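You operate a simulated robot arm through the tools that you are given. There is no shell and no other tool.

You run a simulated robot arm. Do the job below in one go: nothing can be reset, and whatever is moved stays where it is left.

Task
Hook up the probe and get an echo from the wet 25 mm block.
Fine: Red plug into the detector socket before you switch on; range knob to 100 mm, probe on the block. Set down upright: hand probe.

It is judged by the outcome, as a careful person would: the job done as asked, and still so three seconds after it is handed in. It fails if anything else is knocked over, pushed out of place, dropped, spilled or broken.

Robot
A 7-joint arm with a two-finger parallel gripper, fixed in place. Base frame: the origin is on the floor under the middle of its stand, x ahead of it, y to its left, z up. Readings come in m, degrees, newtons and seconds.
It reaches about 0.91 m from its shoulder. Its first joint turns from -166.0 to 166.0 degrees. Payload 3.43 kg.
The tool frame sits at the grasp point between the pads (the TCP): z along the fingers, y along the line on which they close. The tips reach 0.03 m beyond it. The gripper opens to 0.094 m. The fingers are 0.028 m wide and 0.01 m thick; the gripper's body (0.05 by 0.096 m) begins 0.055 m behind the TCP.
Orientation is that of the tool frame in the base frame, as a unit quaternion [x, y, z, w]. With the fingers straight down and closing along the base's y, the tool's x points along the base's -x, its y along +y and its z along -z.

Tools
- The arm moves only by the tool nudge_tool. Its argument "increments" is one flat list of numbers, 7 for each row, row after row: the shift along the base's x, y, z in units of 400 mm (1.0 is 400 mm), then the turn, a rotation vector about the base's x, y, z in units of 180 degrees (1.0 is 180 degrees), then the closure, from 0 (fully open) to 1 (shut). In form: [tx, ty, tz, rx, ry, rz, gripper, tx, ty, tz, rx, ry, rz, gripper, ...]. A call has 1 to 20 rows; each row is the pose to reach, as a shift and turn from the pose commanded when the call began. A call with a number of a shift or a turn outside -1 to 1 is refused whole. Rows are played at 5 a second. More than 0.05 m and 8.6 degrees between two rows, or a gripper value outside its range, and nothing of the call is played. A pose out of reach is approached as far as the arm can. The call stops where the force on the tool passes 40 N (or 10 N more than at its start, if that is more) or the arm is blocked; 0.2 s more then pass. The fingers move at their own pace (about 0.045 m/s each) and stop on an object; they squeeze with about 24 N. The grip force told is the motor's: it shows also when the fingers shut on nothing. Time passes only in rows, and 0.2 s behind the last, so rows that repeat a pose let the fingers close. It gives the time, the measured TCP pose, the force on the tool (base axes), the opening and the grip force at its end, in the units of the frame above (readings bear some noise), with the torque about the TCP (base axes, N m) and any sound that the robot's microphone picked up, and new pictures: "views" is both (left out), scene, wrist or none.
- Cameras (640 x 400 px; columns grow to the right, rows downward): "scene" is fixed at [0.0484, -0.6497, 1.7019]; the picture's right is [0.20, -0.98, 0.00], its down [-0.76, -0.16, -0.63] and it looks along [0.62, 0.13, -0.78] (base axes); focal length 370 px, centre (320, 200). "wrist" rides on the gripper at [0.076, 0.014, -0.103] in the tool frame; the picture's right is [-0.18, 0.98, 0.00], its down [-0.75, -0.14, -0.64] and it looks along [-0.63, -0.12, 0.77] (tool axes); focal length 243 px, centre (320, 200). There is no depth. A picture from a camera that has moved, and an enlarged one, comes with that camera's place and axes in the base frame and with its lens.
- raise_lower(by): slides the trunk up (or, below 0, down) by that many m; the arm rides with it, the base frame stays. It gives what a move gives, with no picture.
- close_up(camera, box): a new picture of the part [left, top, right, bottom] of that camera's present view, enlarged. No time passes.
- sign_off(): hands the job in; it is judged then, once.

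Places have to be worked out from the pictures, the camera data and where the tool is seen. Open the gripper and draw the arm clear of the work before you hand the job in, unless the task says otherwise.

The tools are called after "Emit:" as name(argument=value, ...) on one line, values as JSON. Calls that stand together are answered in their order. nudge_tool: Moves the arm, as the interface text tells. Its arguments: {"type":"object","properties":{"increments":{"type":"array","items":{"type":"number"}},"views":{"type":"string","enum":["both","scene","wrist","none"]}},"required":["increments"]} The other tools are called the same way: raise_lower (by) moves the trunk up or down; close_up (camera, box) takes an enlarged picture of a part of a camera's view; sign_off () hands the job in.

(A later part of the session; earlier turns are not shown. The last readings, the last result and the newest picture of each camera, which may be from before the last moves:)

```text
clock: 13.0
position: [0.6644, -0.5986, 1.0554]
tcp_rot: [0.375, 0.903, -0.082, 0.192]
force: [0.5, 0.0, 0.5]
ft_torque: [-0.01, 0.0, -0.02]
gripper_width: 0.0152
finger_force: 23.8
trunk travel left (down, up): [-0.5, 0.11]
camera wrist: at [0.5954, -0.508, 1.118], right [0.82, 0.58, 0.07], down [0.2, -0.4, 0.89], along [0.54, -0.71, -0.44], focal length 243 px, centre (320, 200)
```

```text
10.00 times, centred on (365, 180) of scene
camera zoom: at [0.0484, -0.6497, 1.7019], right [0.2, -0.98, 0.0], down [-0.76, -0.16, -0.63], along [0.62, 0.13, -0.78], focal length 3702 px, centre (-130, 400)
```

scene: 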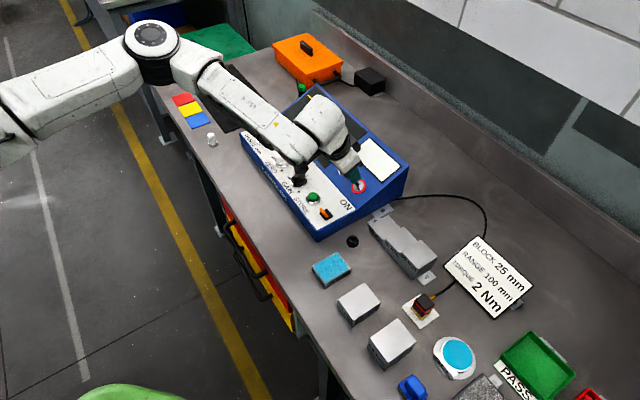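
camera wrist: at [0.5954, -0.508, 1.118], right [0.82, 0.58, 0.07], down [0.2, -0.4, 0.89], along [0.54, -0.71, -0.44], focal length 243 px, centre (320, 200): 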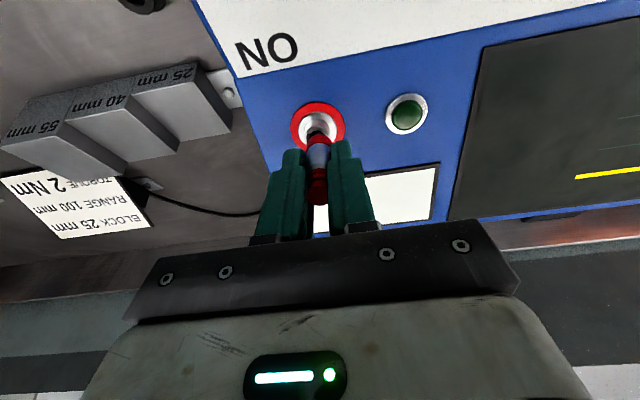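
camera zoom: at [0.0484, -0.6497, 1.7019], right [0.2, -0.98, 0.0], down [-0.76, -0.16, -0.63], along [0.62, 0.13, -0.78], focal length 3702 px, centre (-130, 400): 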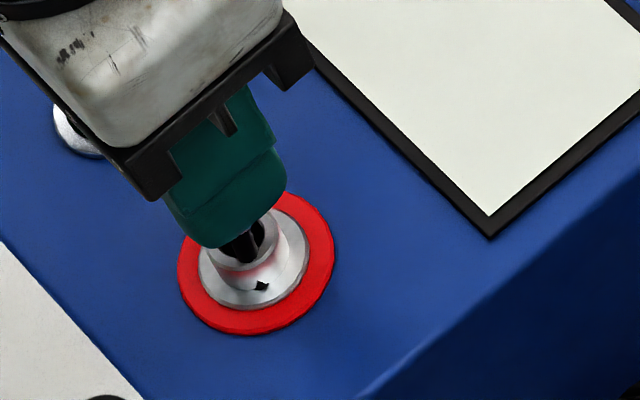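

The hole's centre is now about 1.4 mm to the −y side of the plug; the arm drifted a little. I correct that sideways before going in, then look again.

Emit:
nudge_tool(increments=[-0.0012, -0.0014, 0.0002, 0, 0, 0, 1, -0.0023, -0.0028, 0.0003, 0, 0, 0, 1, -0.0023, -0.0028, 0.0003, 0, 0, 0, 1], views="wrist")

Emit:
close_up(camera="wrist", box=[288, 96, 352, 152])

```text
clock: 13.8
position: [0.6626, -0.5986, 1.0556]
tcp_rot: [0.375, 0.903, -0.082, 0.191]
force: [-0.5, 0.4, -0.6]
ft_torque: [0.01, 0.0, 0.02]
gripper_width: 0.015
finger_force: 24.5
trunk travel left (down, up): [-0.5, 0.11]
camera wrist: at [0.5943, -0.509, 1.118], right [0.82, 0.58, 0.07], down [0.2, -0.4, 0.89], along [0.54, -0.71, -0.44], focal length 243 px, centre (320, 200)
```

wrist: 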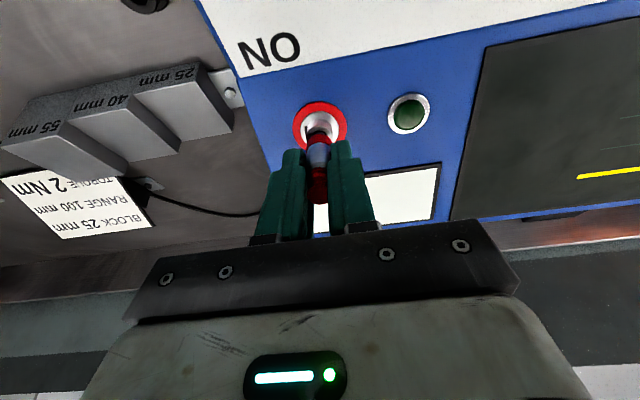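

```text
7.14 times, centred on (320, 124) of wrist
camera zoom: at [0.5943, -0.509, 1.118], right [0.82, 0.58, 0.07], down [0.2, -0.4, 0.89], along [0.54, -0.71, -0.44], focal length 1733 px, centre (320, 743)
```

zoom: 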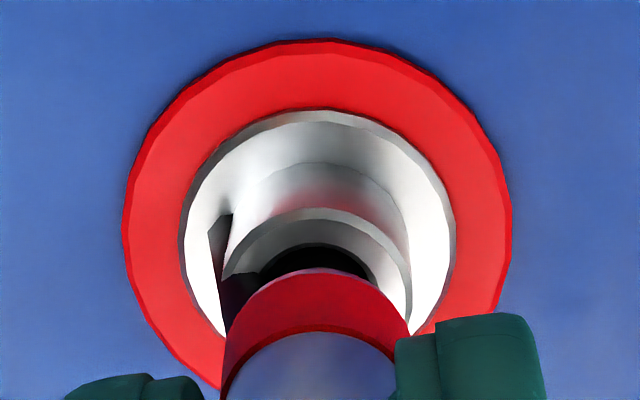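

The plug and hole are now in line to a fraction of a millimetre. About 13 mm remains to seat, so I push in 6 mm slowly along the axis.

Emit:
nudge_tool(increments=[0.0011, -0.0011, -0.0034, 0, 0, 0, 1, 0.0021, -0.0022, -0.0069, 0, 0, 0, 1, 0.0032, -0.0033, -0.0103, 0, 0, 0, 1, 0.0043, -0.0044, -0.0137, 0, 0, 0, 1], views="wrist")

Emit:
close_up(camera="wrist", box=[288, 96, 352, 152])

Emit:
close_up(camera="scene", box=[345, 160, 385, 200])

```text
clock: 14.8
position: [0.665, -0.5998, 1.0504]
tcp_rot: [0.375, 0.904, -0.08, 0.19]
force: [0.0, 0.5, 0.3]
ft_torque: [0.01, 0.0, 0.0]
gripper_width: 0.0152
finger_force: 24.1
trunk travel left (down, up): [-0.5, 0.11]
camera wrist: at [0.5965, -0.5104, 1.113], right [0.82, 0.57, 0.07], down [0.2, -0.4, 0.89], along [0.54, -0.71, -0.44], focal length 243 px, centre (320, 200)
```

wrist: 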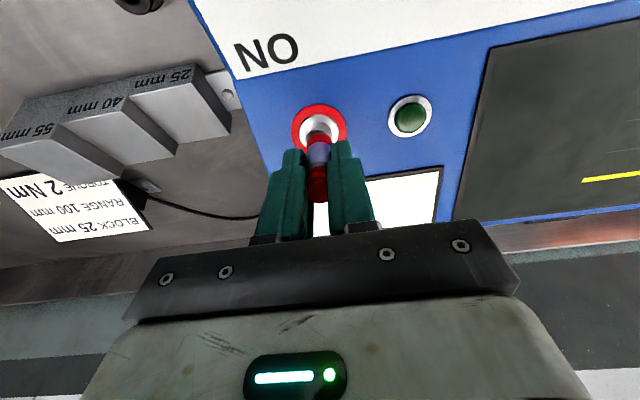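

```text
7.14 times, centred on (320, 124) of wrist
camera zoom: at [0.5965, -0.5104, 1.113], right [0.82, 0.57, 0.07], down [0.2, -0.4, 0.89], along [0.54, -0.71, -0.44], focal length 1733 px, centre (320, 743)
```

zoom: 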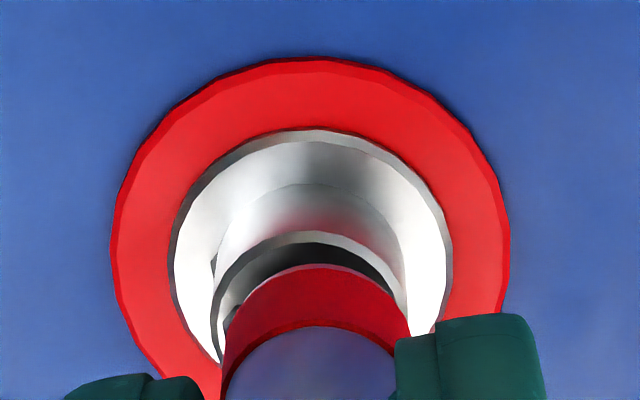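

```text
10.00 times, centred on (365, 180) of scene
camera zoom: at [0.0484, -0.6497, 1.7019], right [0.2, -0.98, 0.0], down [-0.76, -0.16, -0.63], along [0.62, 0.13, -0.78], focal length 3702 px, centre (-130, 400)
```

zoom: 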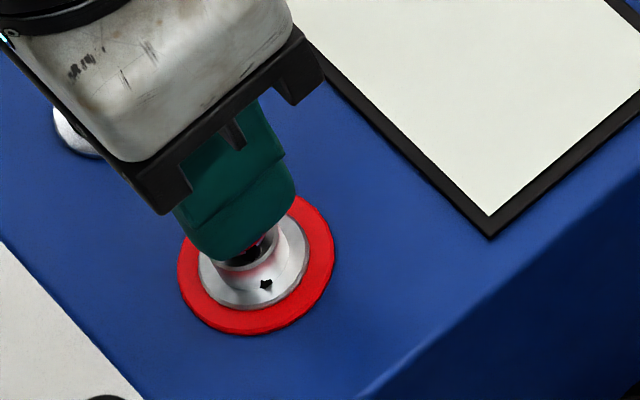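

No resistance so far and the nose is in the mouth, about 0.5 mm off centre. I trim that and push another 7 mm.

Emit:
nudge_tool(increments=[-0.0003, -0.0016, -0.003, 0, 0, 0, 1, 0.0008, -0.0027, -0.0063, 0, 0, 0, 1, 0.0018, -0.0038, -0.0095, 0, 0, 0, 1, 0.0029, -0.0048, -0.0128, 0, 0, 0, 1, 0.004, -0.0058, -0.016, 0, 0, 0, 1], views="wrist")

Emit:
close_up(camera="wrist", box=[288, 96, 352, 152])

Emit:
close_up(camera="scene", box=[345, 160, 385, 200])

```text
clock: 16.0
position: [0.6673, -0.6026, 1.0455]
tcp_rot: [0.375, 0.903, -0.082, 0.192]
force: [-7.1, 8.5, 15.9]
ft_torque: [0.25, -0.07, 0.08]
gripper_width: 0.0153
finger_force: 23.5
trunk travel left (down, up): [-0.5, 0.11]
camera wrist: at [0.598, -0.5128, 1.1079], right [0.82, 0.57, 0.07], down [0.2, -0.4, 0.89], along [0.54, -0.72, -0.44], focal length 243 px, centre (320, 200)
```

wrist: 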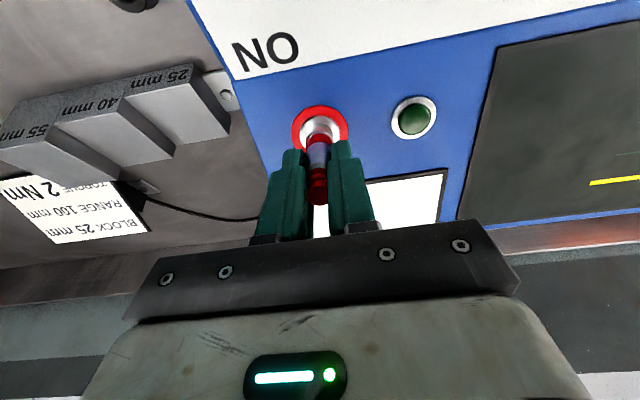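

```text
7.14 times, centred on (320, 124) of wrist
camera zoom: at [0.598, -0.5128, 1.1079], right [0.82, 0.57, 0.07], down [0.2, -0.4, 0.89], along [0.54, -0.72, -0.44], focal length 1733 px, centre (320, 743)
```

zoom: 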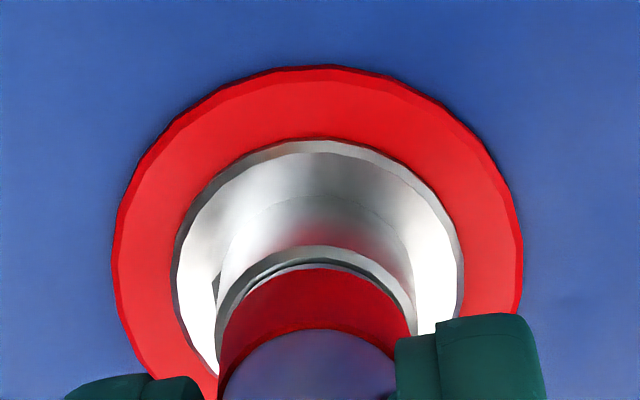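

```text
10.00 times, centred on (365, 180) of scene
camera zoom: at [0.0484, -0.6497, 1.7019], right [0.2, -0.98, 0.0], down [-0.76, -0.16, -0.63], along [0.62, 0.13, -0.78], focal length 3702 px, centre (-130, 400)
```

zoom: 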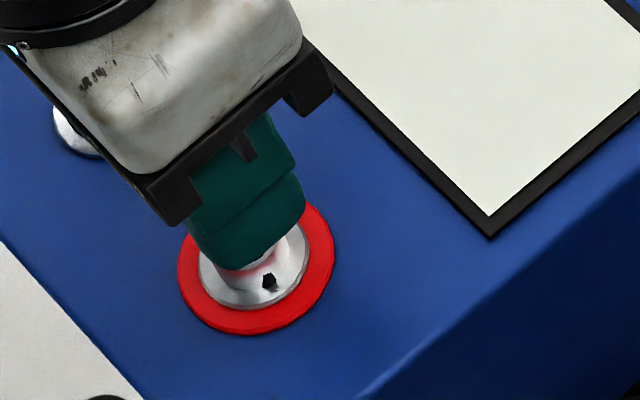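

There are 19 N along the axis now, with roughly 3–4 mm still to seat; this is probably the insertion resistance. I keep pushing in small steps and listen for a click.

Emit:
nudge_tool(increments=[0.0007, -0.0007, -0.0023, 0, 0, 0, 1, 0.0014, -0.0015, -0.0046, 0, 0, 0, 1, 0.0021, -0.0022, -0.0069, 0, 0, 0, 1], views="wrist")

Emit:
close_up(camera="wrist", box=[288, 96, 352, 152])

Emit:
close_up(camera="scene", box=[345, 160, 385, 200])

```text
clock: 16.8
position: [0.668, -0.6036, 1.0432]
tcp_rot: [0.375, 0.903, -0.083, 0.192]
force: [-7.1, 1.7, 15.3]
ft_torque: [-0.5, 0.51, -0.35]
gripper_width: 0.0142
finger_force: 24.1
trunk travel left (down, up): [-0.5, 0.11]
camera wrist: at [0.5989, -0.514, 1.1055], right [0.82, 0.57, 0.07], down [0.2, -0.4, 0.89], along [0.54, -0.71, -0.44], focal length 243 px, centre (320, 200)
```

wrist: 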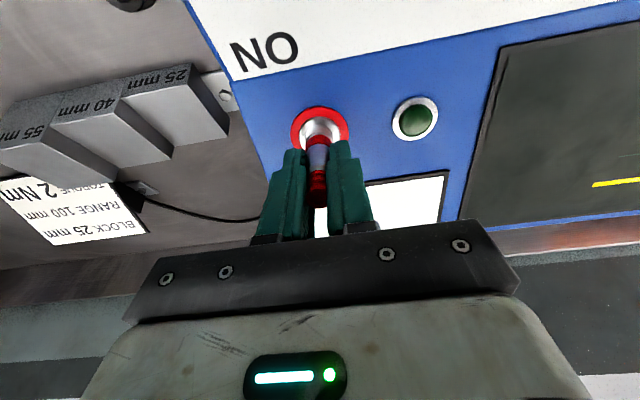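

```text
7.14 times, centred on (320, 124) of wrist
camera zoom: at [0.5989, -0.514, 1.1055], right [0.82, 0.57, 0.07], down [0.2, -0.4, 0.89], along [0.54, -0.71, -0.44], focal length 1733 px, centre (320, 743)
```

zoom: 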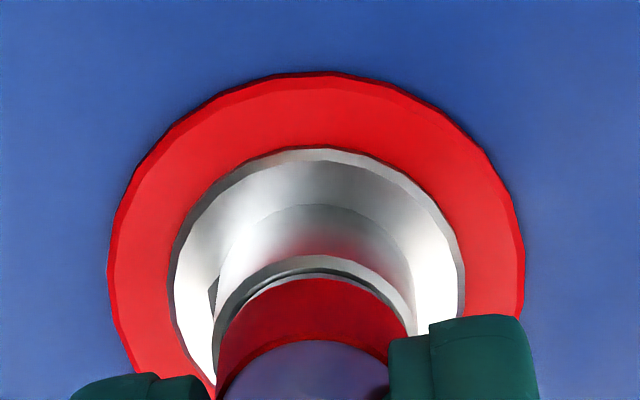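

```text
10.00 times, centred on (365, 180) of scene
camera zoom: at [0.0484, -0.6497, 1.7019], right [0.2, -0.98, 0.0], down [-0.76, -0.16, -0.63], along [0.62, 0.13, -0.78], focal length 3702 px, centre (-130, 400)
```

zoom: 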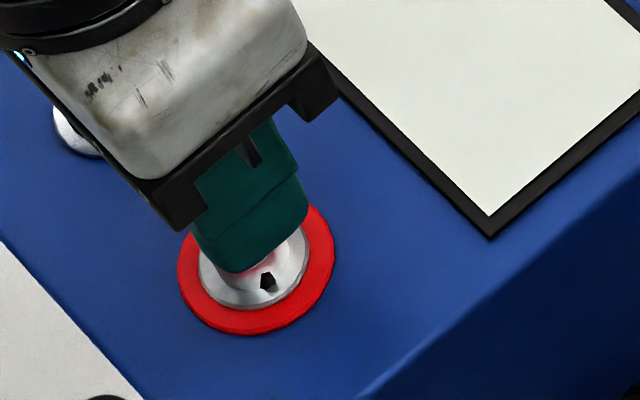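

The plug slipped back a couple of millimetres in the fingers. The side forces say its nose is riding on the outer wall of the hole, so it sits slightly too far outward. I back off 5 mm, shift 1.2 mm toward the robot along the face, and look.

Emit:
nudge_tool(increments=[-0.0018, 0.0018, 0.0057, 0, 0, 0, 1, -0.0036, 0.0036, 0.0114, 0, 0, 0, 1, -0.0055, 0.0055, 0.0102, 0, 0, 0, 1, -0.0055, 0.0055, 0.0102, 0, 0, 0, 1], views="wrist")

Emit:
close_up(camera="wrist", box=[288, 96, 352, 152])

Emit:
close_up(camera="scene", box=[345, 160, 385, 200])

```text
clock: 17.8
position: [0.6659, -0.6006, 1.046]
tcp_rot: [0.374, 0.904, -0.081, 0.19]
force: [-0.3, -2.0, -0.4]
ft_torque: [-0.12, 0.08, -0.03]
gripper_width: 0.0147
finger_force: 23.8
trunk travel left (down, up): [-0.5, 0.11]
camera wrist: at [0.5977, -0.5116, 1.1084], right [0.81, 0.58, 0.07], down [0.2, -0.4, 0.89], along [0.54, -0.71, -0.44], focal length 243 px, centre (320, 200)
```

wrist: 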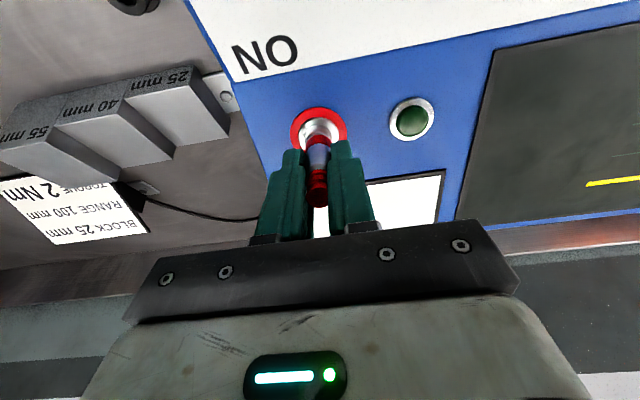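

```text
7.14 times, centred on (320, 124) of wrist
camera zoom: at [0.5977, -0.5116, 1.1084], right [0.81, 0.58, 0.07], down [0.2, -0.4, 0.89], along [0.54, -0.71, -0.44], focal length 1733 px, centre (320, 743)
```

zoom: 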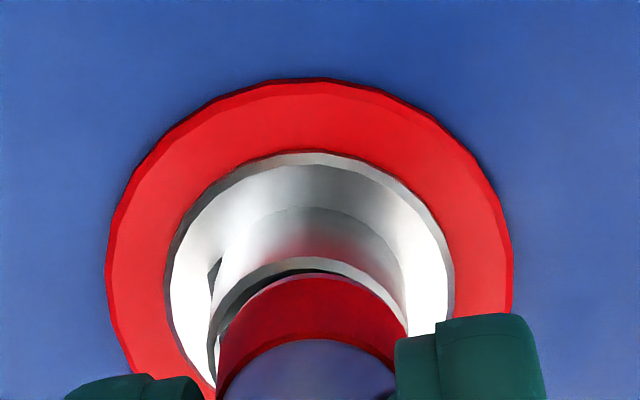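

```text
10.00 times, centred on (365, 180) of scene
camera zoom: at [0.0484, -0.6497, 1.7019], right [0.2, -0.98, 0.0], down [-0.76, -0.16, -0.63], along [0.62, 0.13, -0.78], focal length 3702 px, centre (-130, 400)
```

zoom: 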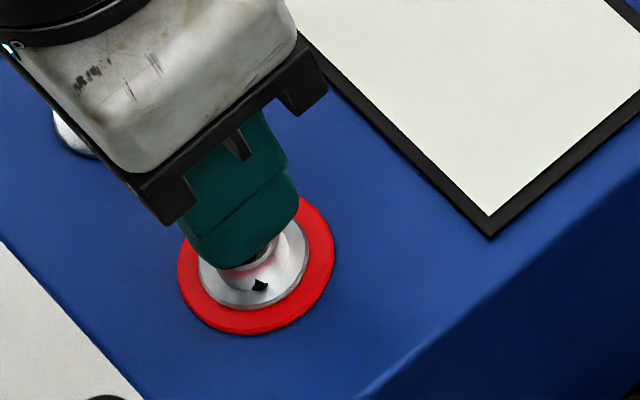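

The plug is now centred along the face and 0.4 mm off sideways. I trim that and push again in 1.2 mm steps.

Emit:
nudge_tool(increments=[-0.0007, -0.0007, 0, 0, 0, 0, 1, 0.0002, -0.0016, -0.0029, 0, 0, 0, 1, 0.0011, -0.0025, -0.0057, 0, 0, 0, 1, 0.002, -0.0034, -0.0086, 0, 0, 0, 1, 0.0029, -0.0043, -0.0114, 0, 0, 0, 1], views="wrist")

Emit:
close_up(camera="wrist", box=[288, 96, 352, 152])

Emit:
close_up(camera="scene", box=[345, 160, 385, 200])

```text
clock: 19.0
position: [0.6665, -0.6021, 1.0432]
tcp_rot: [0.374, 0.903, -0.082, 0.192]
force: [0.2, -1.8, 13.4]
ft_torque: [-0.08, -0.29, 0.04]
gripper_width: 0.0151
finger_force: 24.0
trunk travel left (down, up): [-0.5, 0.11]
camera wrist: at [0.5982, -0.5134, 1.1055], right [0.81, 0.57, 0.07], down [0.2, -0.4, 0.89], along [0.54, -0.71, -0.44], focal length 243 px, centre (320, 200)
```

wrist: 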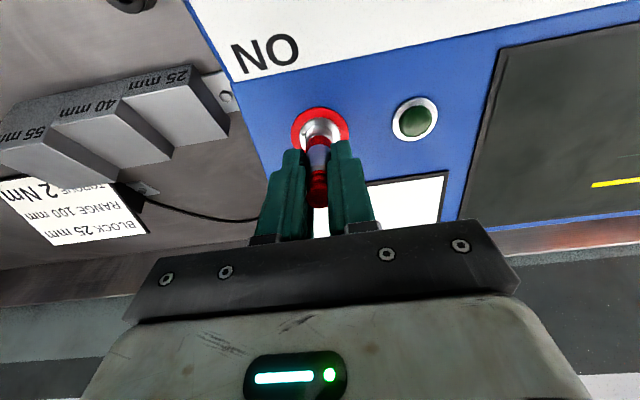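

```text
7.14 times, centred on (320, 124) of wrist
camera zoom: at [0.5982, -0.5134, 1.1055], right [0.81, 0.57, 0.07], down [0.2, -0.4, 0.89], along [0.54, -0.71, -0.44], focal length 1733 px, centre (320, 743)
```

zoom: 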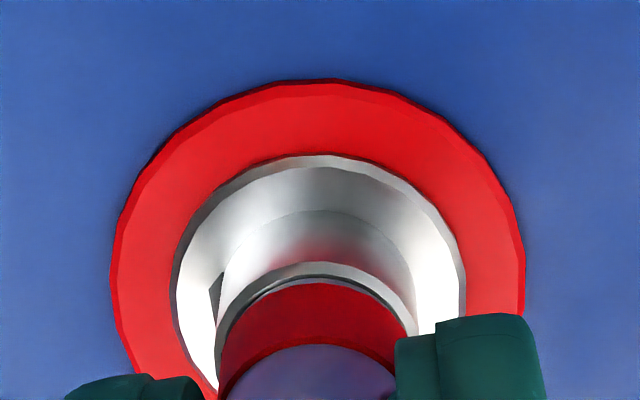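

```text
10.00 times, centred on (365, 180) of scene
camera zoom: at [0.0484, -0.6497, 1.7019], right [0.2, -0.98, 0.0], down [-0.76, -0.16, -0.63], along [0.62, 0.13, -0.78], focal length 3702 px, centre (-130, 400)
```

zoom: 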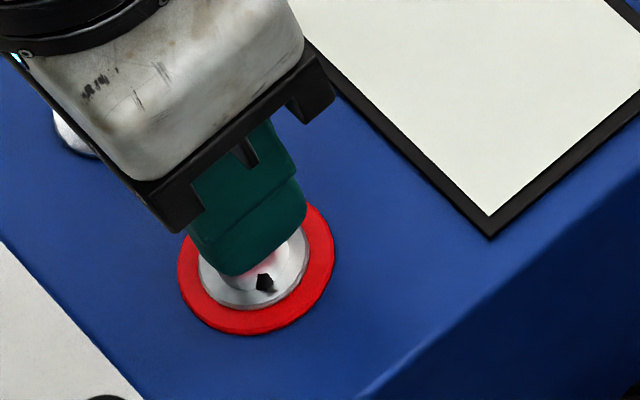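

The plug no longer goes deeper and slides in the fingers at 12–19 N, so it may be bottomed. I relieve the side load, open the fingers gently and check how it sits.

Emit:
nudge_tool(increments=[0.0003, -0.0003, 0.0042, 0, 0, 0, 1, 0.0003, -0.0003, 0.0042, 0, 0, 0, 0.75, 0.0003, -0.0003, 0.0042, 0, 0, 0, 0.6, 0.0003, -0.0003, 0.0042, 0, 0, 0, 0.6, 0.0003, -0.0003, 0.0042, 0, 0, 0, 0.6], views="wrist")

Emit:
close_up(camera="wrist", box=[280, 90, 360, 220])

Emit:
close_up(camera="scene", box=[345, 160, 385, 200])

```text
clock: 20.2
position: [0.6661, -0.6039, 1.0426]
tcp_rot: [0.374, 0.904, -0.082, 0.191]
force: [0.1, -0.8, -0.3]
ft_torque: [-0.02, 0.04, 0.01]
gripper_width: 0.0376
finger_force: 0.0
trunk travel left (down, up): [-0.5, 0.11]
camera wrist: at [0.5984, -0.5141, 1.1058], right [0.81, 0.58, 0.07], down [0.2, -0.4, 0.89], along [0.54, -0.71, -0.44], focal length 243 px, centre (320, 200)
```

wrist: 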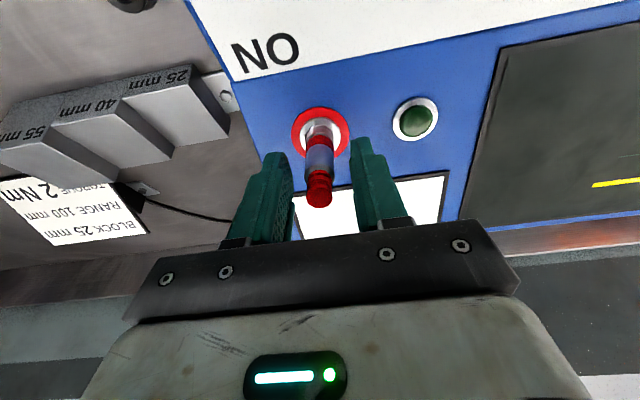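

```text
3.08 times, centred on (320, 155) of wrist
camera zoom: at [0.5984, -0.5141, 1.1058], right [0.81, 0.58, 0.07], down [0.2, -0.4, 0.89], along [0.54, -0.71, -0.44], focal length 746 px, centre (320, 338)
```

zoom: 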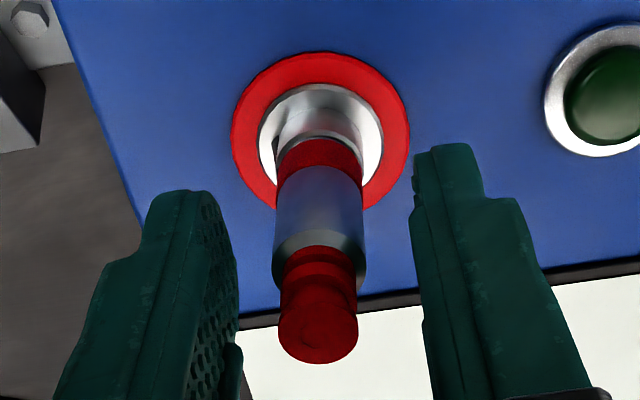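

```text
10.00 times, centred on (365, 180) of scene
camera zoom: at [0.0484, -0.6497, 1.7019], right [0.2, -0.98, 0.0], down [-0.76, -0.16, -0.63], along [0.62, 0.13, -0.78], focal length 3702 px, centre (-130, 400)
```

zoom: 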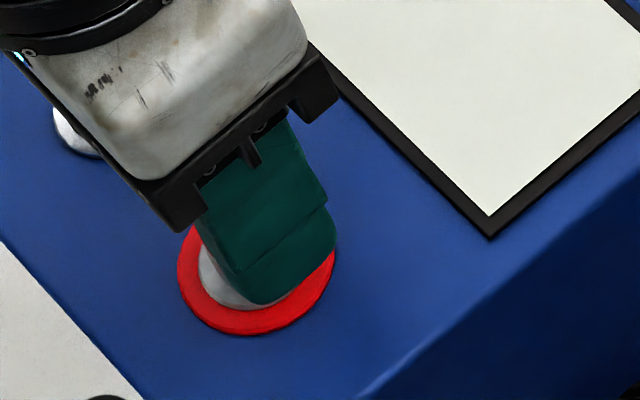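

The plug stands by itself in the socket. I retreat along the axis to see it clearly from both cameras.

Emit:
nudge_tool(increments=[-0.019, 0.0193, 0.0609, 0, 0, 0, 0.6, -0.038, 0.0387, 0.1218, 0, 0, 0, 0.6, -0.057, 0.058, 0.1827, 0, 0, 0, 0.6, -0.11, 0.11, 0.23, 0, 0, 0, 0.6, -0.16, 0.16, 0.25, 0, 0, 0, 0.6, -0.16, 0.16, 0.25, 0, 0, 0, 0.6], views="both")

Emit:
close_up(camera="wrist", box=[270, 50, 390, 160])

Emit:
close_up(camera="scene", box=[335, 155, 385, 205])

```text
clock: 21.6
position: [0.6017, -0.5394, 1.1429]
tcp_rot: [0.374, 0.904, -0.081, 0.191]
force: [-0.3, -0.8, -0.3]
ft_torque: [0.0, -0.01, -0.02]
gripper_width: 0.0377
finger_force: 0.0
trunk travel left (down, up): [-0.5, 0.11]
camera wrist: at [0.5348, -0.4496, 1.2056], right [0.81, 0.58, 0.07], down [0.2, -0.4, 0.89], along [0.54, -0.71, -0.44], focal length 243 px, centre (320, 200)
```

scene: 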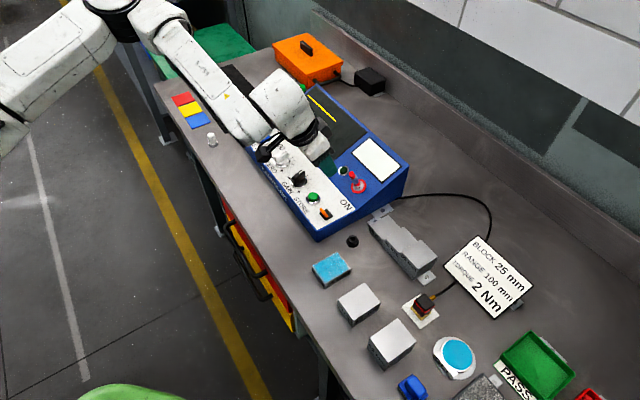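
wrist: 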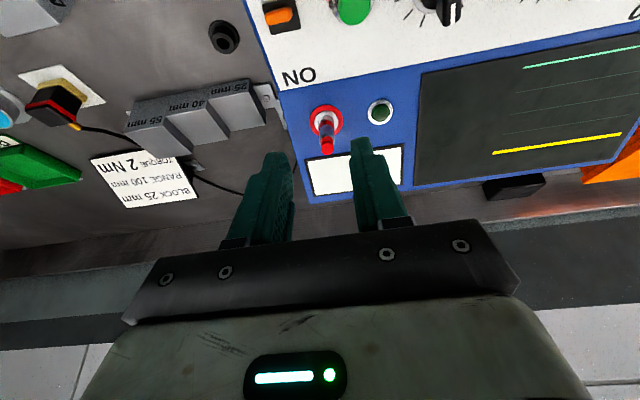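

```text
3.64 times, centred on (330, 105) of wrist
camera zoom: at [0.5348, -0.4496, 1.2056], right [0.81, 0.58, 0.07], down [0.2, -0.4, 0.89], along [0.54, -0.71, -0.44], focal length 882 px, centre (284, 546)
```

zoom: 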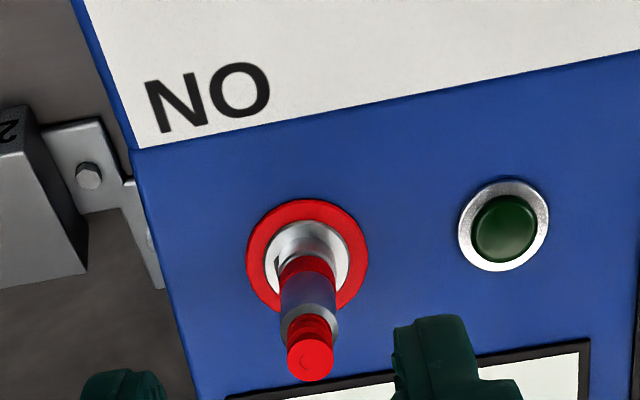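

```text
8.00 times, centred on (360, 180) of scene
camera zoom: at [0.0484, -0.6497, 1.7019], right [0.2, -0.98, 0.0], down [-0.76, -0.16, -0.63], along [0.62, 0.13, -0.78], focal length 2962 px, centre (0, 360)
```

zoom: 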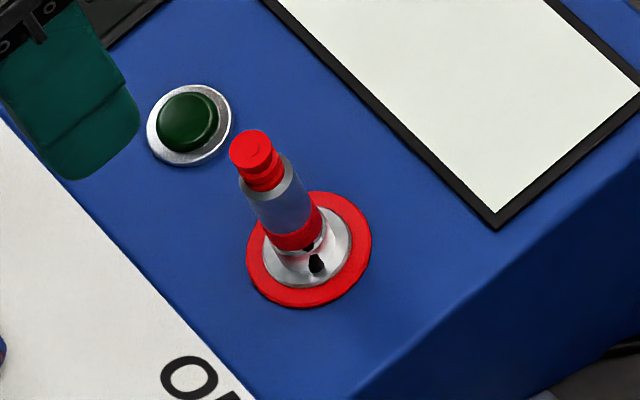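

Emit:
close_up(camera="scene", box=[360, 170, 380, 195])

Emit:
close_up(camera="wrist", box=[308, 100, 348, 160])

Emit:
close_up(camera="scene", box=[355, 170, 385, 200])

```text
16.00 times, centred on (370, 182) of scene
camera zoom: at [0.0484, -0.6497, 1.7019], right [0.2, -0.98, 0.0], down [-0.76, -0.16, -0.63], along [0.62, 0.13, -0.78], focal length 5924 px, centre (-480, 480)
```

zoom: 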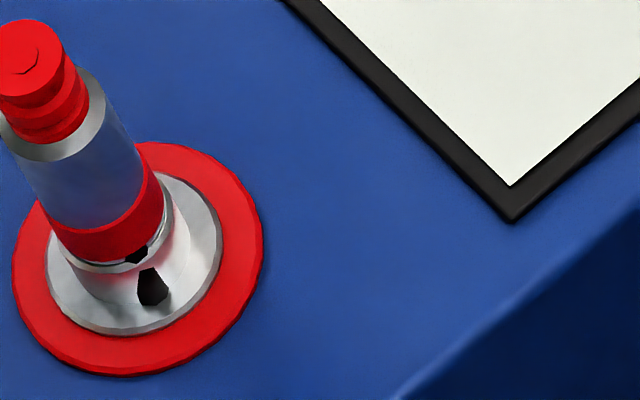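

```text
6.67 times, centred on (328, 130) of wrist
camera zoom: at [0.5348, -0.4496, 1.2056], right [0.81, 0.58, 0.07], down [0.2, -0.4, 0.89], along [0.54, -0.71, -0.44], focal length 1618 px, centre (267, 667)
```

zoom: 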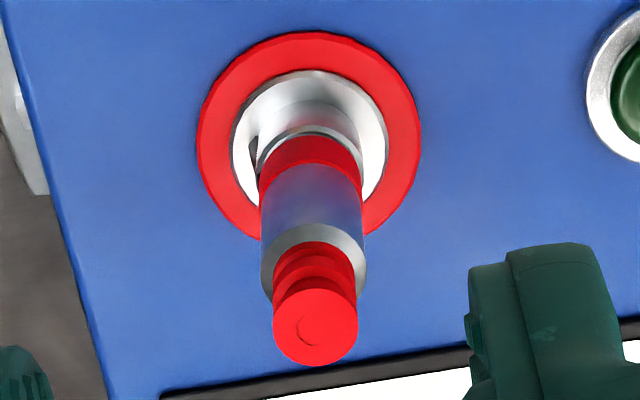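

```text
13.33 times, centred on (370, 185) of scene
camera zoom: at [0.0484, -0.6497, 1.7019], right [0.2, -0.98, 0.0], down [-0.76, -0.16, -0.63], along [0.62, 0.13, -0.78], focal length 4936 px, centre (-347, 400)
```

zoom: 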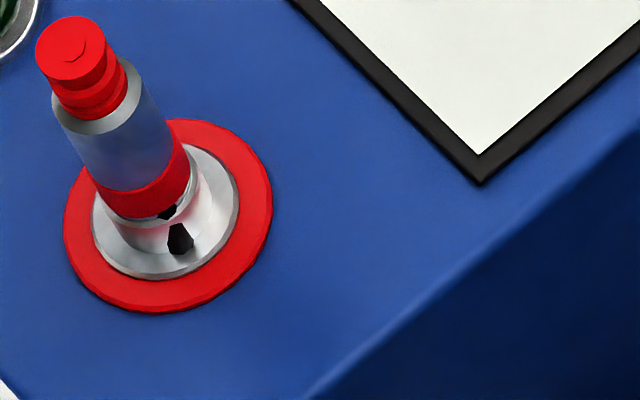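

The red ring sits down on the socket mouth and the plug stands along the socket axis, so it looks seated. Next I turn the tool upright again and move above the range knob, near (0.83, −0.32).

Emit:
nudge_tool(increments=[0.0813, 0.0791, 0, 0.0136, 0.0133, 0, 0.6, 0.1627, 0.1581, 0, 0.0272, 0.0267, 0, 0.6, 0.244, 0.2372, 0, 0.0408, 0.04, 0, 0.6, 0.3253, 0.3163, -0.01, 0.0544, 0.0534, 0, 0.6, 0.4066, 0.3954, -0.03, 0.068, 0.0667, 0, 0.6, 0.488, 0.4744, -0.05, 0.0816, 0.08, 0, 0.6, 0.5693, 0.5535, -0.07, 0.0952, 0.0934, 0, 0.6, 0.5693, 0.5535, -0.07, 0.0952, 0.0934, 0, 0.6], views="both")

Emit:
close_up(camera="wrist", box=[260, 60, 400, 180])

```text
clock: 23.4
position: [0.8276, -0.3152, 1.1156]
tcp_rot: [0.383, 0.924, 0.001, -0.001]
force: [0.0, -0.8, -0.2]
ft_torque: [0.0, -0.01, -0.03]
gripper_width: 0.0375
finger_force: 0.1
trunk travel left (down, up): [-0.5, 0.11]
camera wrist: at [0.7832, -0.2508, 1.2184], right [0.83, 0.56, 0.0], down [0.43, -0.63, 0.64], along [0.36, -0.53, -0.77], focal length 243 px, centre (320, 200)
```

scene: 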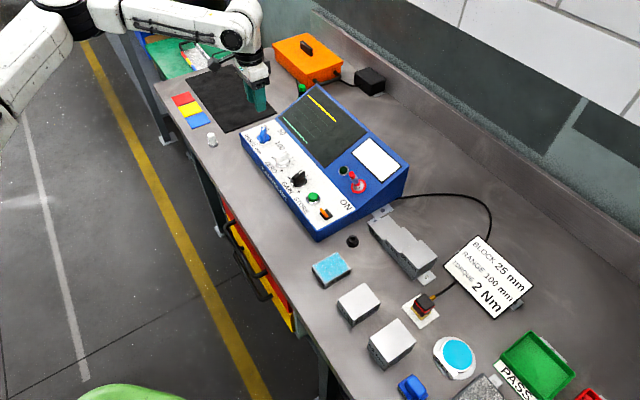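
wrist: 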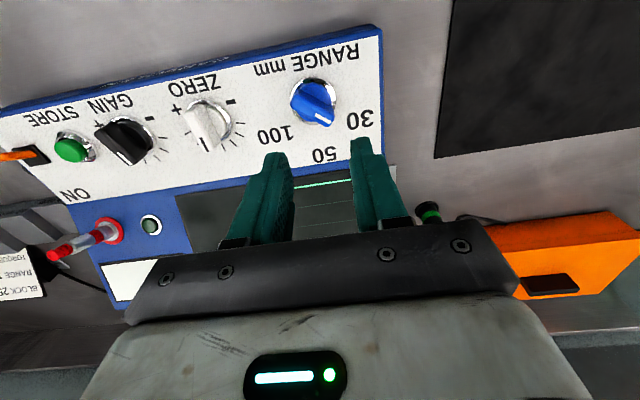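

```text
3.33 times, centred on (330, 120) of wrist
camera zoom: at [0.7832, -0.2508, 1.2184], right [0.83, 0.56, 0.0], down [0.43, -0.63, 0.64], along [0.36, -0.53, -0.77], focal length 809 px, centre (287, 467)
```

zoom: 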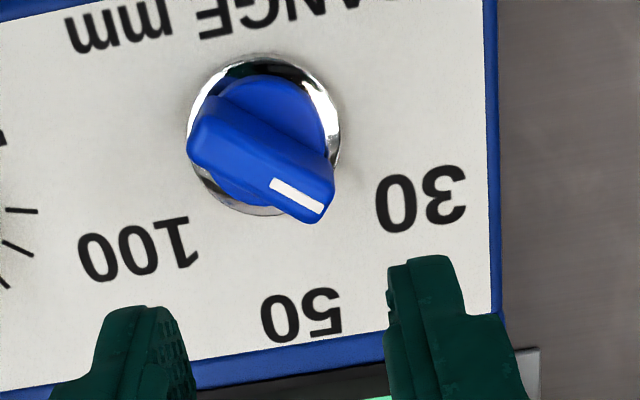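

The knob is reachable from straight above. Its axis is nearer (0.823, −0.321), with the bar top about 25–30 mm above the panel. I enlarge the knob to get the bar's direction right.

Emit:
close_up(camera="wrist", box=[284, 66, 350, 132])

Emit:
close_up(camera="scene", box=[238, 110, 308, 170])

```text
6.06 times, centred on (317, 99) of wrist
camera zoom: at [0.7832, -0.2508, 1.2184], right [0.83, 0.56, 0.0], down [0.43, -0.63, 0.64], along [0.36, -0.53, -0.77], focal length 1470 px, centre (338, 812)
```

zoom: 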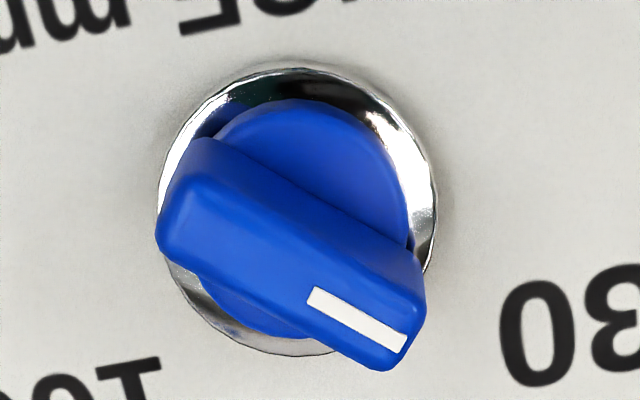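

```text
6.67 times, centred on (273, 140) of scene
camera zoom: at [0.0484, -0.6497, 1.7019], right [0.2, -0.98, 0.0], down [-0.76, -0.16, -0.63], along [0.62, 0.13, -0.78], focal length 2468 px, centre (633, 600)
```

zoom: 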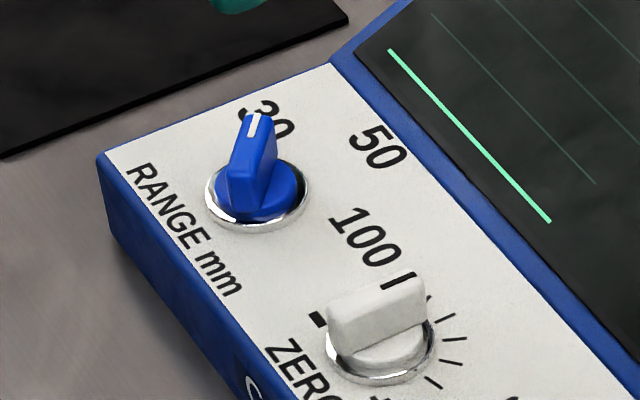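

The bar points about 51° left of straight-ahead, so 100 mm should be the mirror position, roughly 100° clockwise. I turn the tool +51° so the fingers straddle the bar, centre over the knob axis and come down to z≈1.06 to check.

Emit:
nudge_tool(increments=[-0.0015, -0.0021, 0, 0, 0, 0.0405, 0.6, -0.0031, -0.0043, 0, 0, 0, 0.081, 0.6, -0.0046, -0.0064, 0, 0, 0, 0.1214, 0.6, -0.0061, -0.0086, 0, 0, 0, 0.1619, 0.6, -0.0077, -0.0107, -0.04, 0, 0, 0.2024, 0.6, -0.0092, -0.0129, -0.08, 0, 0, 0.2429, 0.6, -0.0108, -0.015, -0.135, 0, 0, 0.2833, 0.6, -0.0108, -0.015, -0.135, 0, 0, 0.2833, 0.6], views="both")

Emit:
close_up(camera="wrist", box=[260, 80, 400, 220])

```text
clock: 25.2
position: [0.8267, -0.324, 1.0612]
tcp_rot: [-0.052, 0.999, 0.0, 0.001]
force: [0.2, 1.0, -0.1]
ft_torque: [-0.02, -0.02, 0.01]
gripper_width: 0.0375
finger_force: 0.0
trunk travel left (down, up): [-0.5, 0.11]
camera wrist: at [0.7487, -0.3172, 1.1635], right [0.08, 1.0, 0.0], down [0.76, -0.06, 0.64], along [0.64, -0.05, -0.77], focal length 243 px, centre (320, 200)
```

scene: 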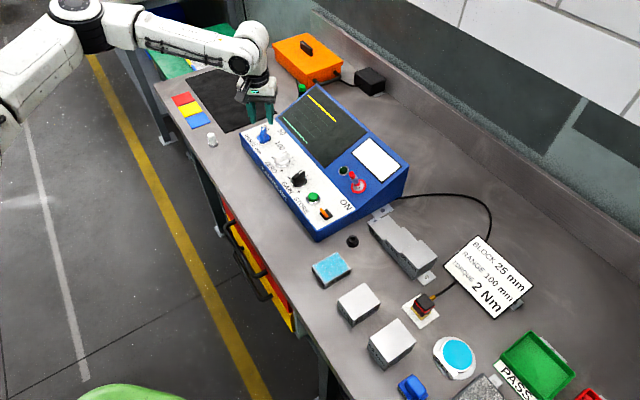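
wrist: 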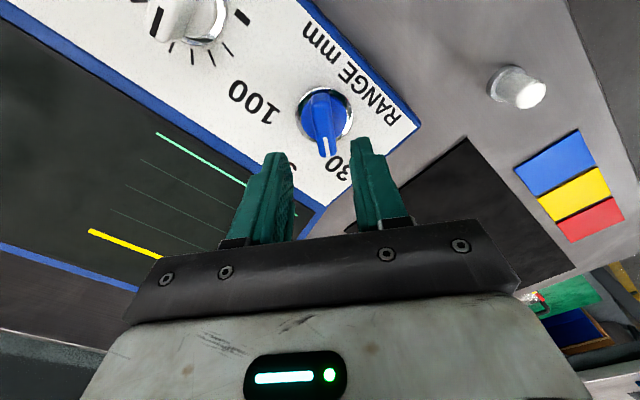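

```text
2.86 times, centred on (330, 150) of wrist
camera zoom: at [0.7487, -0.3172, 1.1635], right [0.08, 1.0, 0.0], down [0.76, -0.06, 0.64], along [0.64, -0.05, -0.77], focal length 693 px, centre (291, 343)
```

zoom: 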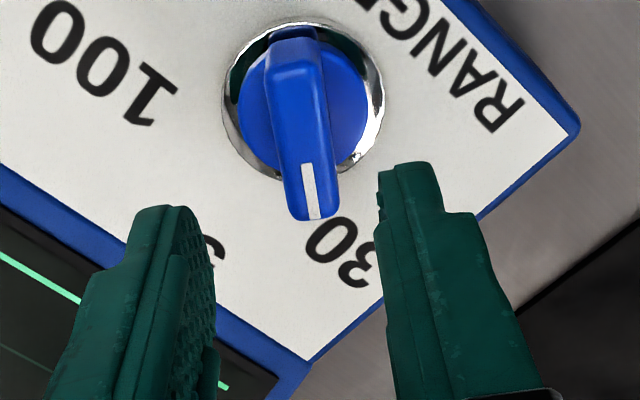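

The bar lies between the fingers and its direction matches the tool within a degree. The knob axis is 3–4 mm to the +y side, so I correct and descend until the tips are about 15 mm below the bar's top.

Emit:
nudge_tool(increments=[-0.0065, 0.0088, -0.03, 0, 0, 0, 0.6, -0.0065, 0.0088, -0.065, 0, 0, 0, 0.6, -0.0065, 0.0088, -0.1, 0, 0, 0, 0.6, -0.0065, 0.0088, -0.128, 0, 0, 0, 0.6, -0.0065, 0.0088, -0.128, 0, 0, 0, 0.6], views="both")

Emit:
close_up(camera="wrist", box=[260, 80, 400, 220])

Emit:
close_up(camera="scene", box=[238, 90, 308, 150])

```text
clock: 26.4
position: [0.8252, -0.3199, 1.0084]
tcp_rot: [-0.052, 0.999, 0.0, 0.0]
force: [0.2, 1.2, 0.1]
ft_torque: [-0.02, 0.01, 0.02]
gripper_width: 0.0375
finger_force: 0.1
trunk travel left (down, up): [-0.5, 0.11]
camera wrist: at [0.7478, -0.3139, 1.1109], right [0.08, 1.0, 0.0], down [0.76, -0.06, 0.64], along [0.64, -0.05, -0.77], focal length 243 px, centre (320, 200)
```

scene: 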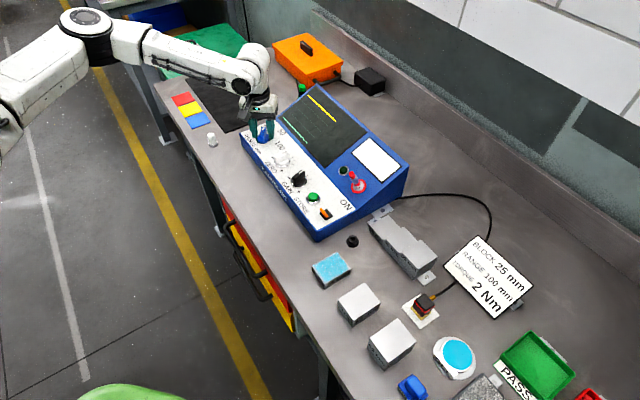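
wrist: 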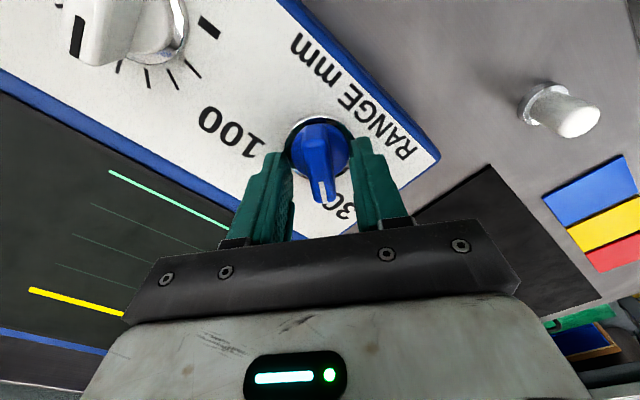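

```text
2.86 times, centred on (330, 150) of wrist
camera zoom: at [0.7478, -0.3139, 1.1109], right [0.08, 1.0, 0.0], down [0.76, -0.06, 0.64], along [0.64, -0.05, -0.77], focal length 693 px, centre (291, 343)
```

zoom: 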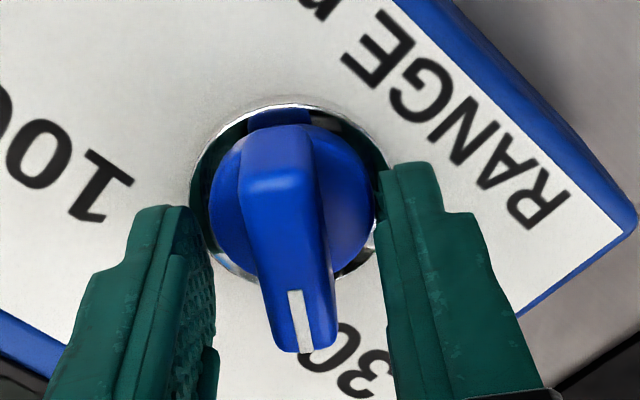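

```text
6.67 times, centred on (273, 120) of scene
camera zoom: at [0.0484, -0.6497, 1.7019], right [0.2, -0.98, 0.0], down [-0.76, -0.16, -0.63], along [0.62, 0.13, -0.78], focal length 2468 px, centre (633, 733)
```

zoom: 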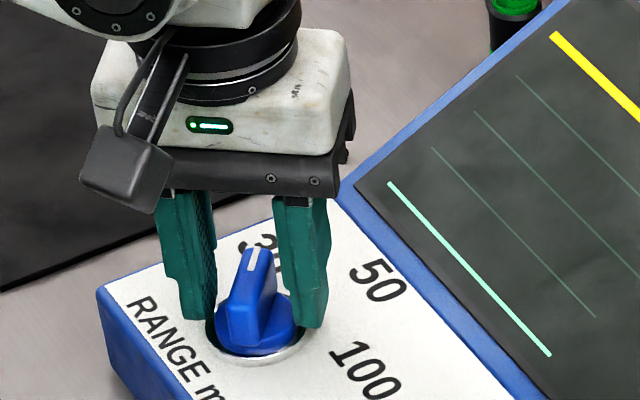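

The fingers straddle the bar well, about 1 mm off centre. I nudge 1 mm to the −y side and close on the bar.

Emit:
nudge_tool(increments=[0.0003, -0.0025, 0, 0, 0, 0, 0.6, 0.0003, -0.0025, 0, 0, 0, 0, 1, 0.0003, -0.0025, 0, 0, 0, 0, 1, 0.0003, -0.0025, 0, 0, 0, 0, 1, 0.0003, -0.0025, 0, 0, 0, 0, 1], views="wrist")

Emit:
close_up(camera="wrist", box=[260, 80, 400, 220])

```text
clock: 27.6
position: [0.8243, -0.3199, 1.0086]
tcp_rot: [-0.053, 0.999, 0.001, -0.002]
force: [-4.7, 9.9, -0.3]
ft_torque: [0.34, 0.15, -0.06]
gripper_width: 0.0335
finger_force: 45.0
trunk travel left (down, up): [-0.5, 0.11]
camera wrist: at [0.7477, -0.3137, 1.1114], right [0.08, 1.0, 0.0], down [0.77, -0.06, 0.64], along [0.64, -0.05, -0.77], focal length 243 px, centre (320, 200)
```

wrist: 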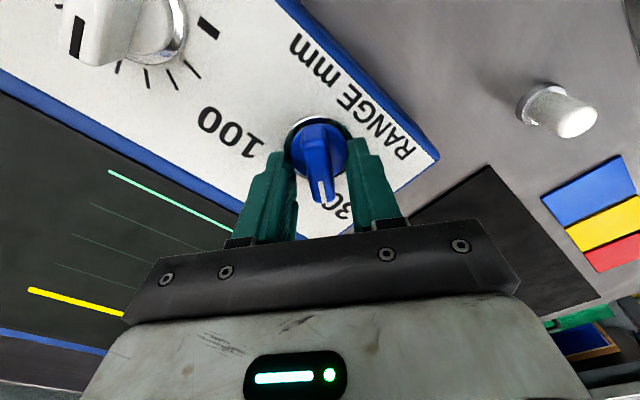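

```text
2.86 times, centred on (330, 150) of wrist
camera zoom: at [0.7477, -0.3137, 1.1114], right [0.08, 1.0, 0.0], down [0.77, -0.06, 0.64], along [0.64, -0.05, -0.77], focal length 693 px, centre (291, 343)
```

zoom: 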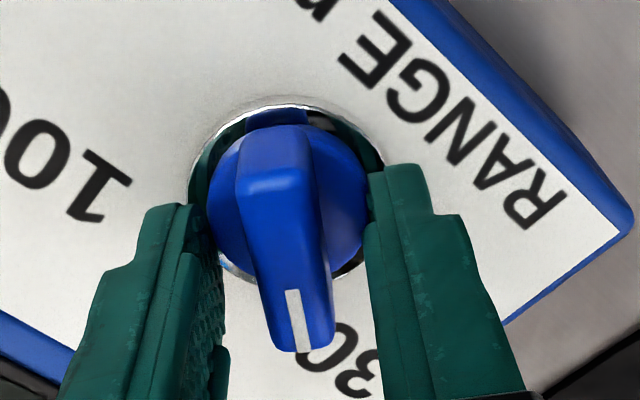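

The tips have closed on the round blue base of the knob (33.5 mm), not on the bar. I open, rise 8 mm and close again.

Emit:
nudge_tool(increments=[0, 0, 0, 0, 0, 0, 0.55, 0, 0, 0, 0, 0, 0, 0.55, 0, 0, 0.01, 0, 0, 0, 0.55, 0, 0, 0.02, 0, 0, 0, 0.55, 0, 0, 0.02, 0, 0, 0, 0.55, 0, 0, 0.02, 0, 0, 0, 1, 0, 0, 0.02, 0, 0, 0, 1, 0, 0, 0.02, 0, 0, 0, 1, 0, 0, 0.02, 0, 0, 0, 1], views="wrist")

Emit:
close_up(camera="wrist", box=[260, 80, 400, 220])

Emit:
close_up(camera="scene", box=[238, 90, 308, 150])

```text
clock: 29.6
position: [0.8243, -0.3207, 1.0172]
tcp_rot: [-0.051, 0.999, 0.001, -0.001]
force: [-2.4, 8.4, 1.1]
ft_torque: [-0.18, 0.31, -1.15]
gripper_width: 0.0141
finger_force: 44.6
trunk travel left (down, up): [-0.5, 0.11]
camera wrist: at [0.7472, -0.3136, 1.1193], right [0.08, 1.0, 0.0], down [0.76, -0.06, 0.64], along [0.64, -0.05, -0.77], focal length 243 px, centre (320, 200)
```

wrist: 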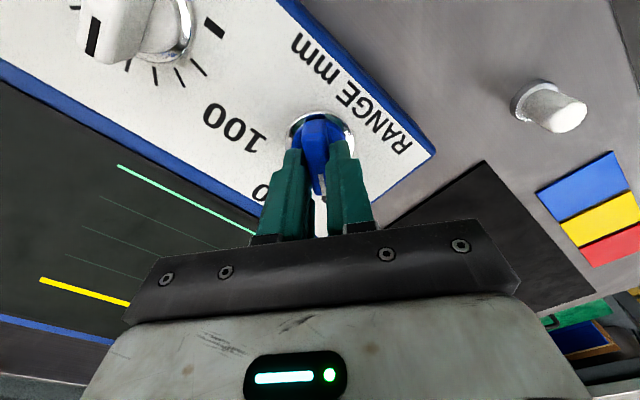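

```text
2.86 times, centred on (330, 150) of wrist
camera zoom: at [0.7472, -0.3136, 1.1193], right [0.08, 1.0, 0.0], down [0.76, -0.06, 0.64], along [0.64, -0.05, -0.77], focal length 693 px, centre (291, 343)
```

zoom: 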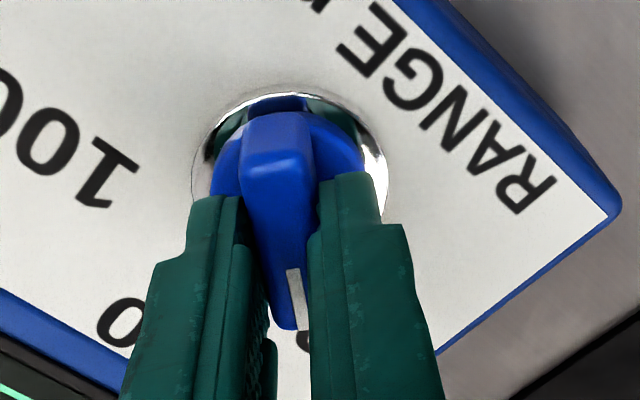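

```text
6.67 times, centred on (273, 120) of scene
camera zoom: at [0.0484, -0.6497, 1.7019], right [0.2, -0.98, 0.0], down [-0.76, -0.16, -0.63], along [0.62, 0.13, -0.78], focal length 2468 px, centre (633, 733)
```

zoom: 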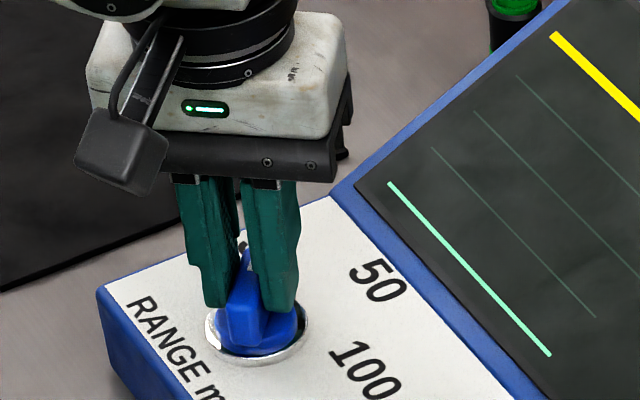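

I now hold the bar (14.1 mm), with −1.15 N·m on the tool, so the bar lies a few degrees clockwise of the tool. I centre by 1 mm and start turning clockwise in small steps, checking the torque.

Emit:
nudge_tool(increments=[-0.0025, 0.0025, 0, 0, 0, -0.02, 1, -0.0025, 0.0025, 0, 0, 0, -0.045, 1, -0.0025, 0.0025, 0, 0, 0, -0.07, 1, -0.0025, 0.0025, 0, 0, 0, -0.095, 1, -0.0025, 0.0025, 0, 0, 0, -0.11, 1], views="wrist")

Emit:
close_up(camera="wrist", box=[260, 80, 400, 220])

```text
clock: 30.8
position: [0.8246, -0.3206, 1.0164]
tcp_rot: [0.121, 0.993, -0.001, 0.0]
force: [16.2, -9.8, -9.8]
ft_torque: [0.07, 0.48, 0.04]
gripper_width: 0.0136
finger_force: 44.8
trunk travel left (down, up): [-0.5, 0.11]
camera wrist: at [0.7536, -0.2881, 1.1191], right [0.41, 0.91, 0.0], down [0.7, -0.32, 0.64], along [0.58, -0.27, -0.77], focal length 243 px, centre (320, 200)
```

wrist: 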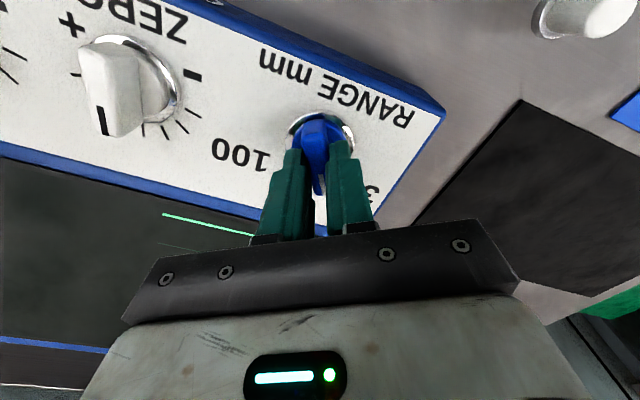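

```text
2.86 times, centred on (330, 150) of wrist
camera zoom: at [0.7536, -0.2881, 1.1191], right [0.41, 0.91, 0.0], down [0.7, -0.32, 0.64], along [0.58, -0.27, -0.77], focal length 693 px, centre (291, 343)
```

zoom: 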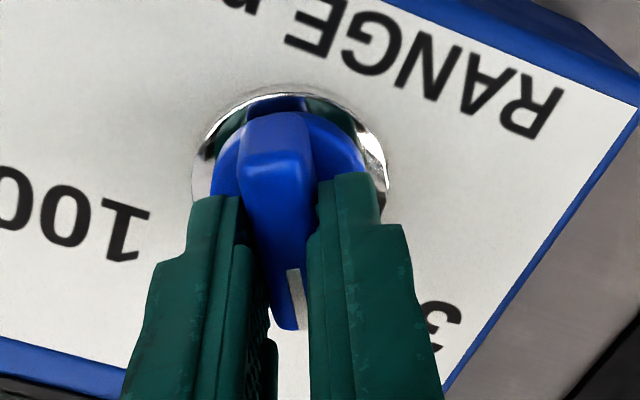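

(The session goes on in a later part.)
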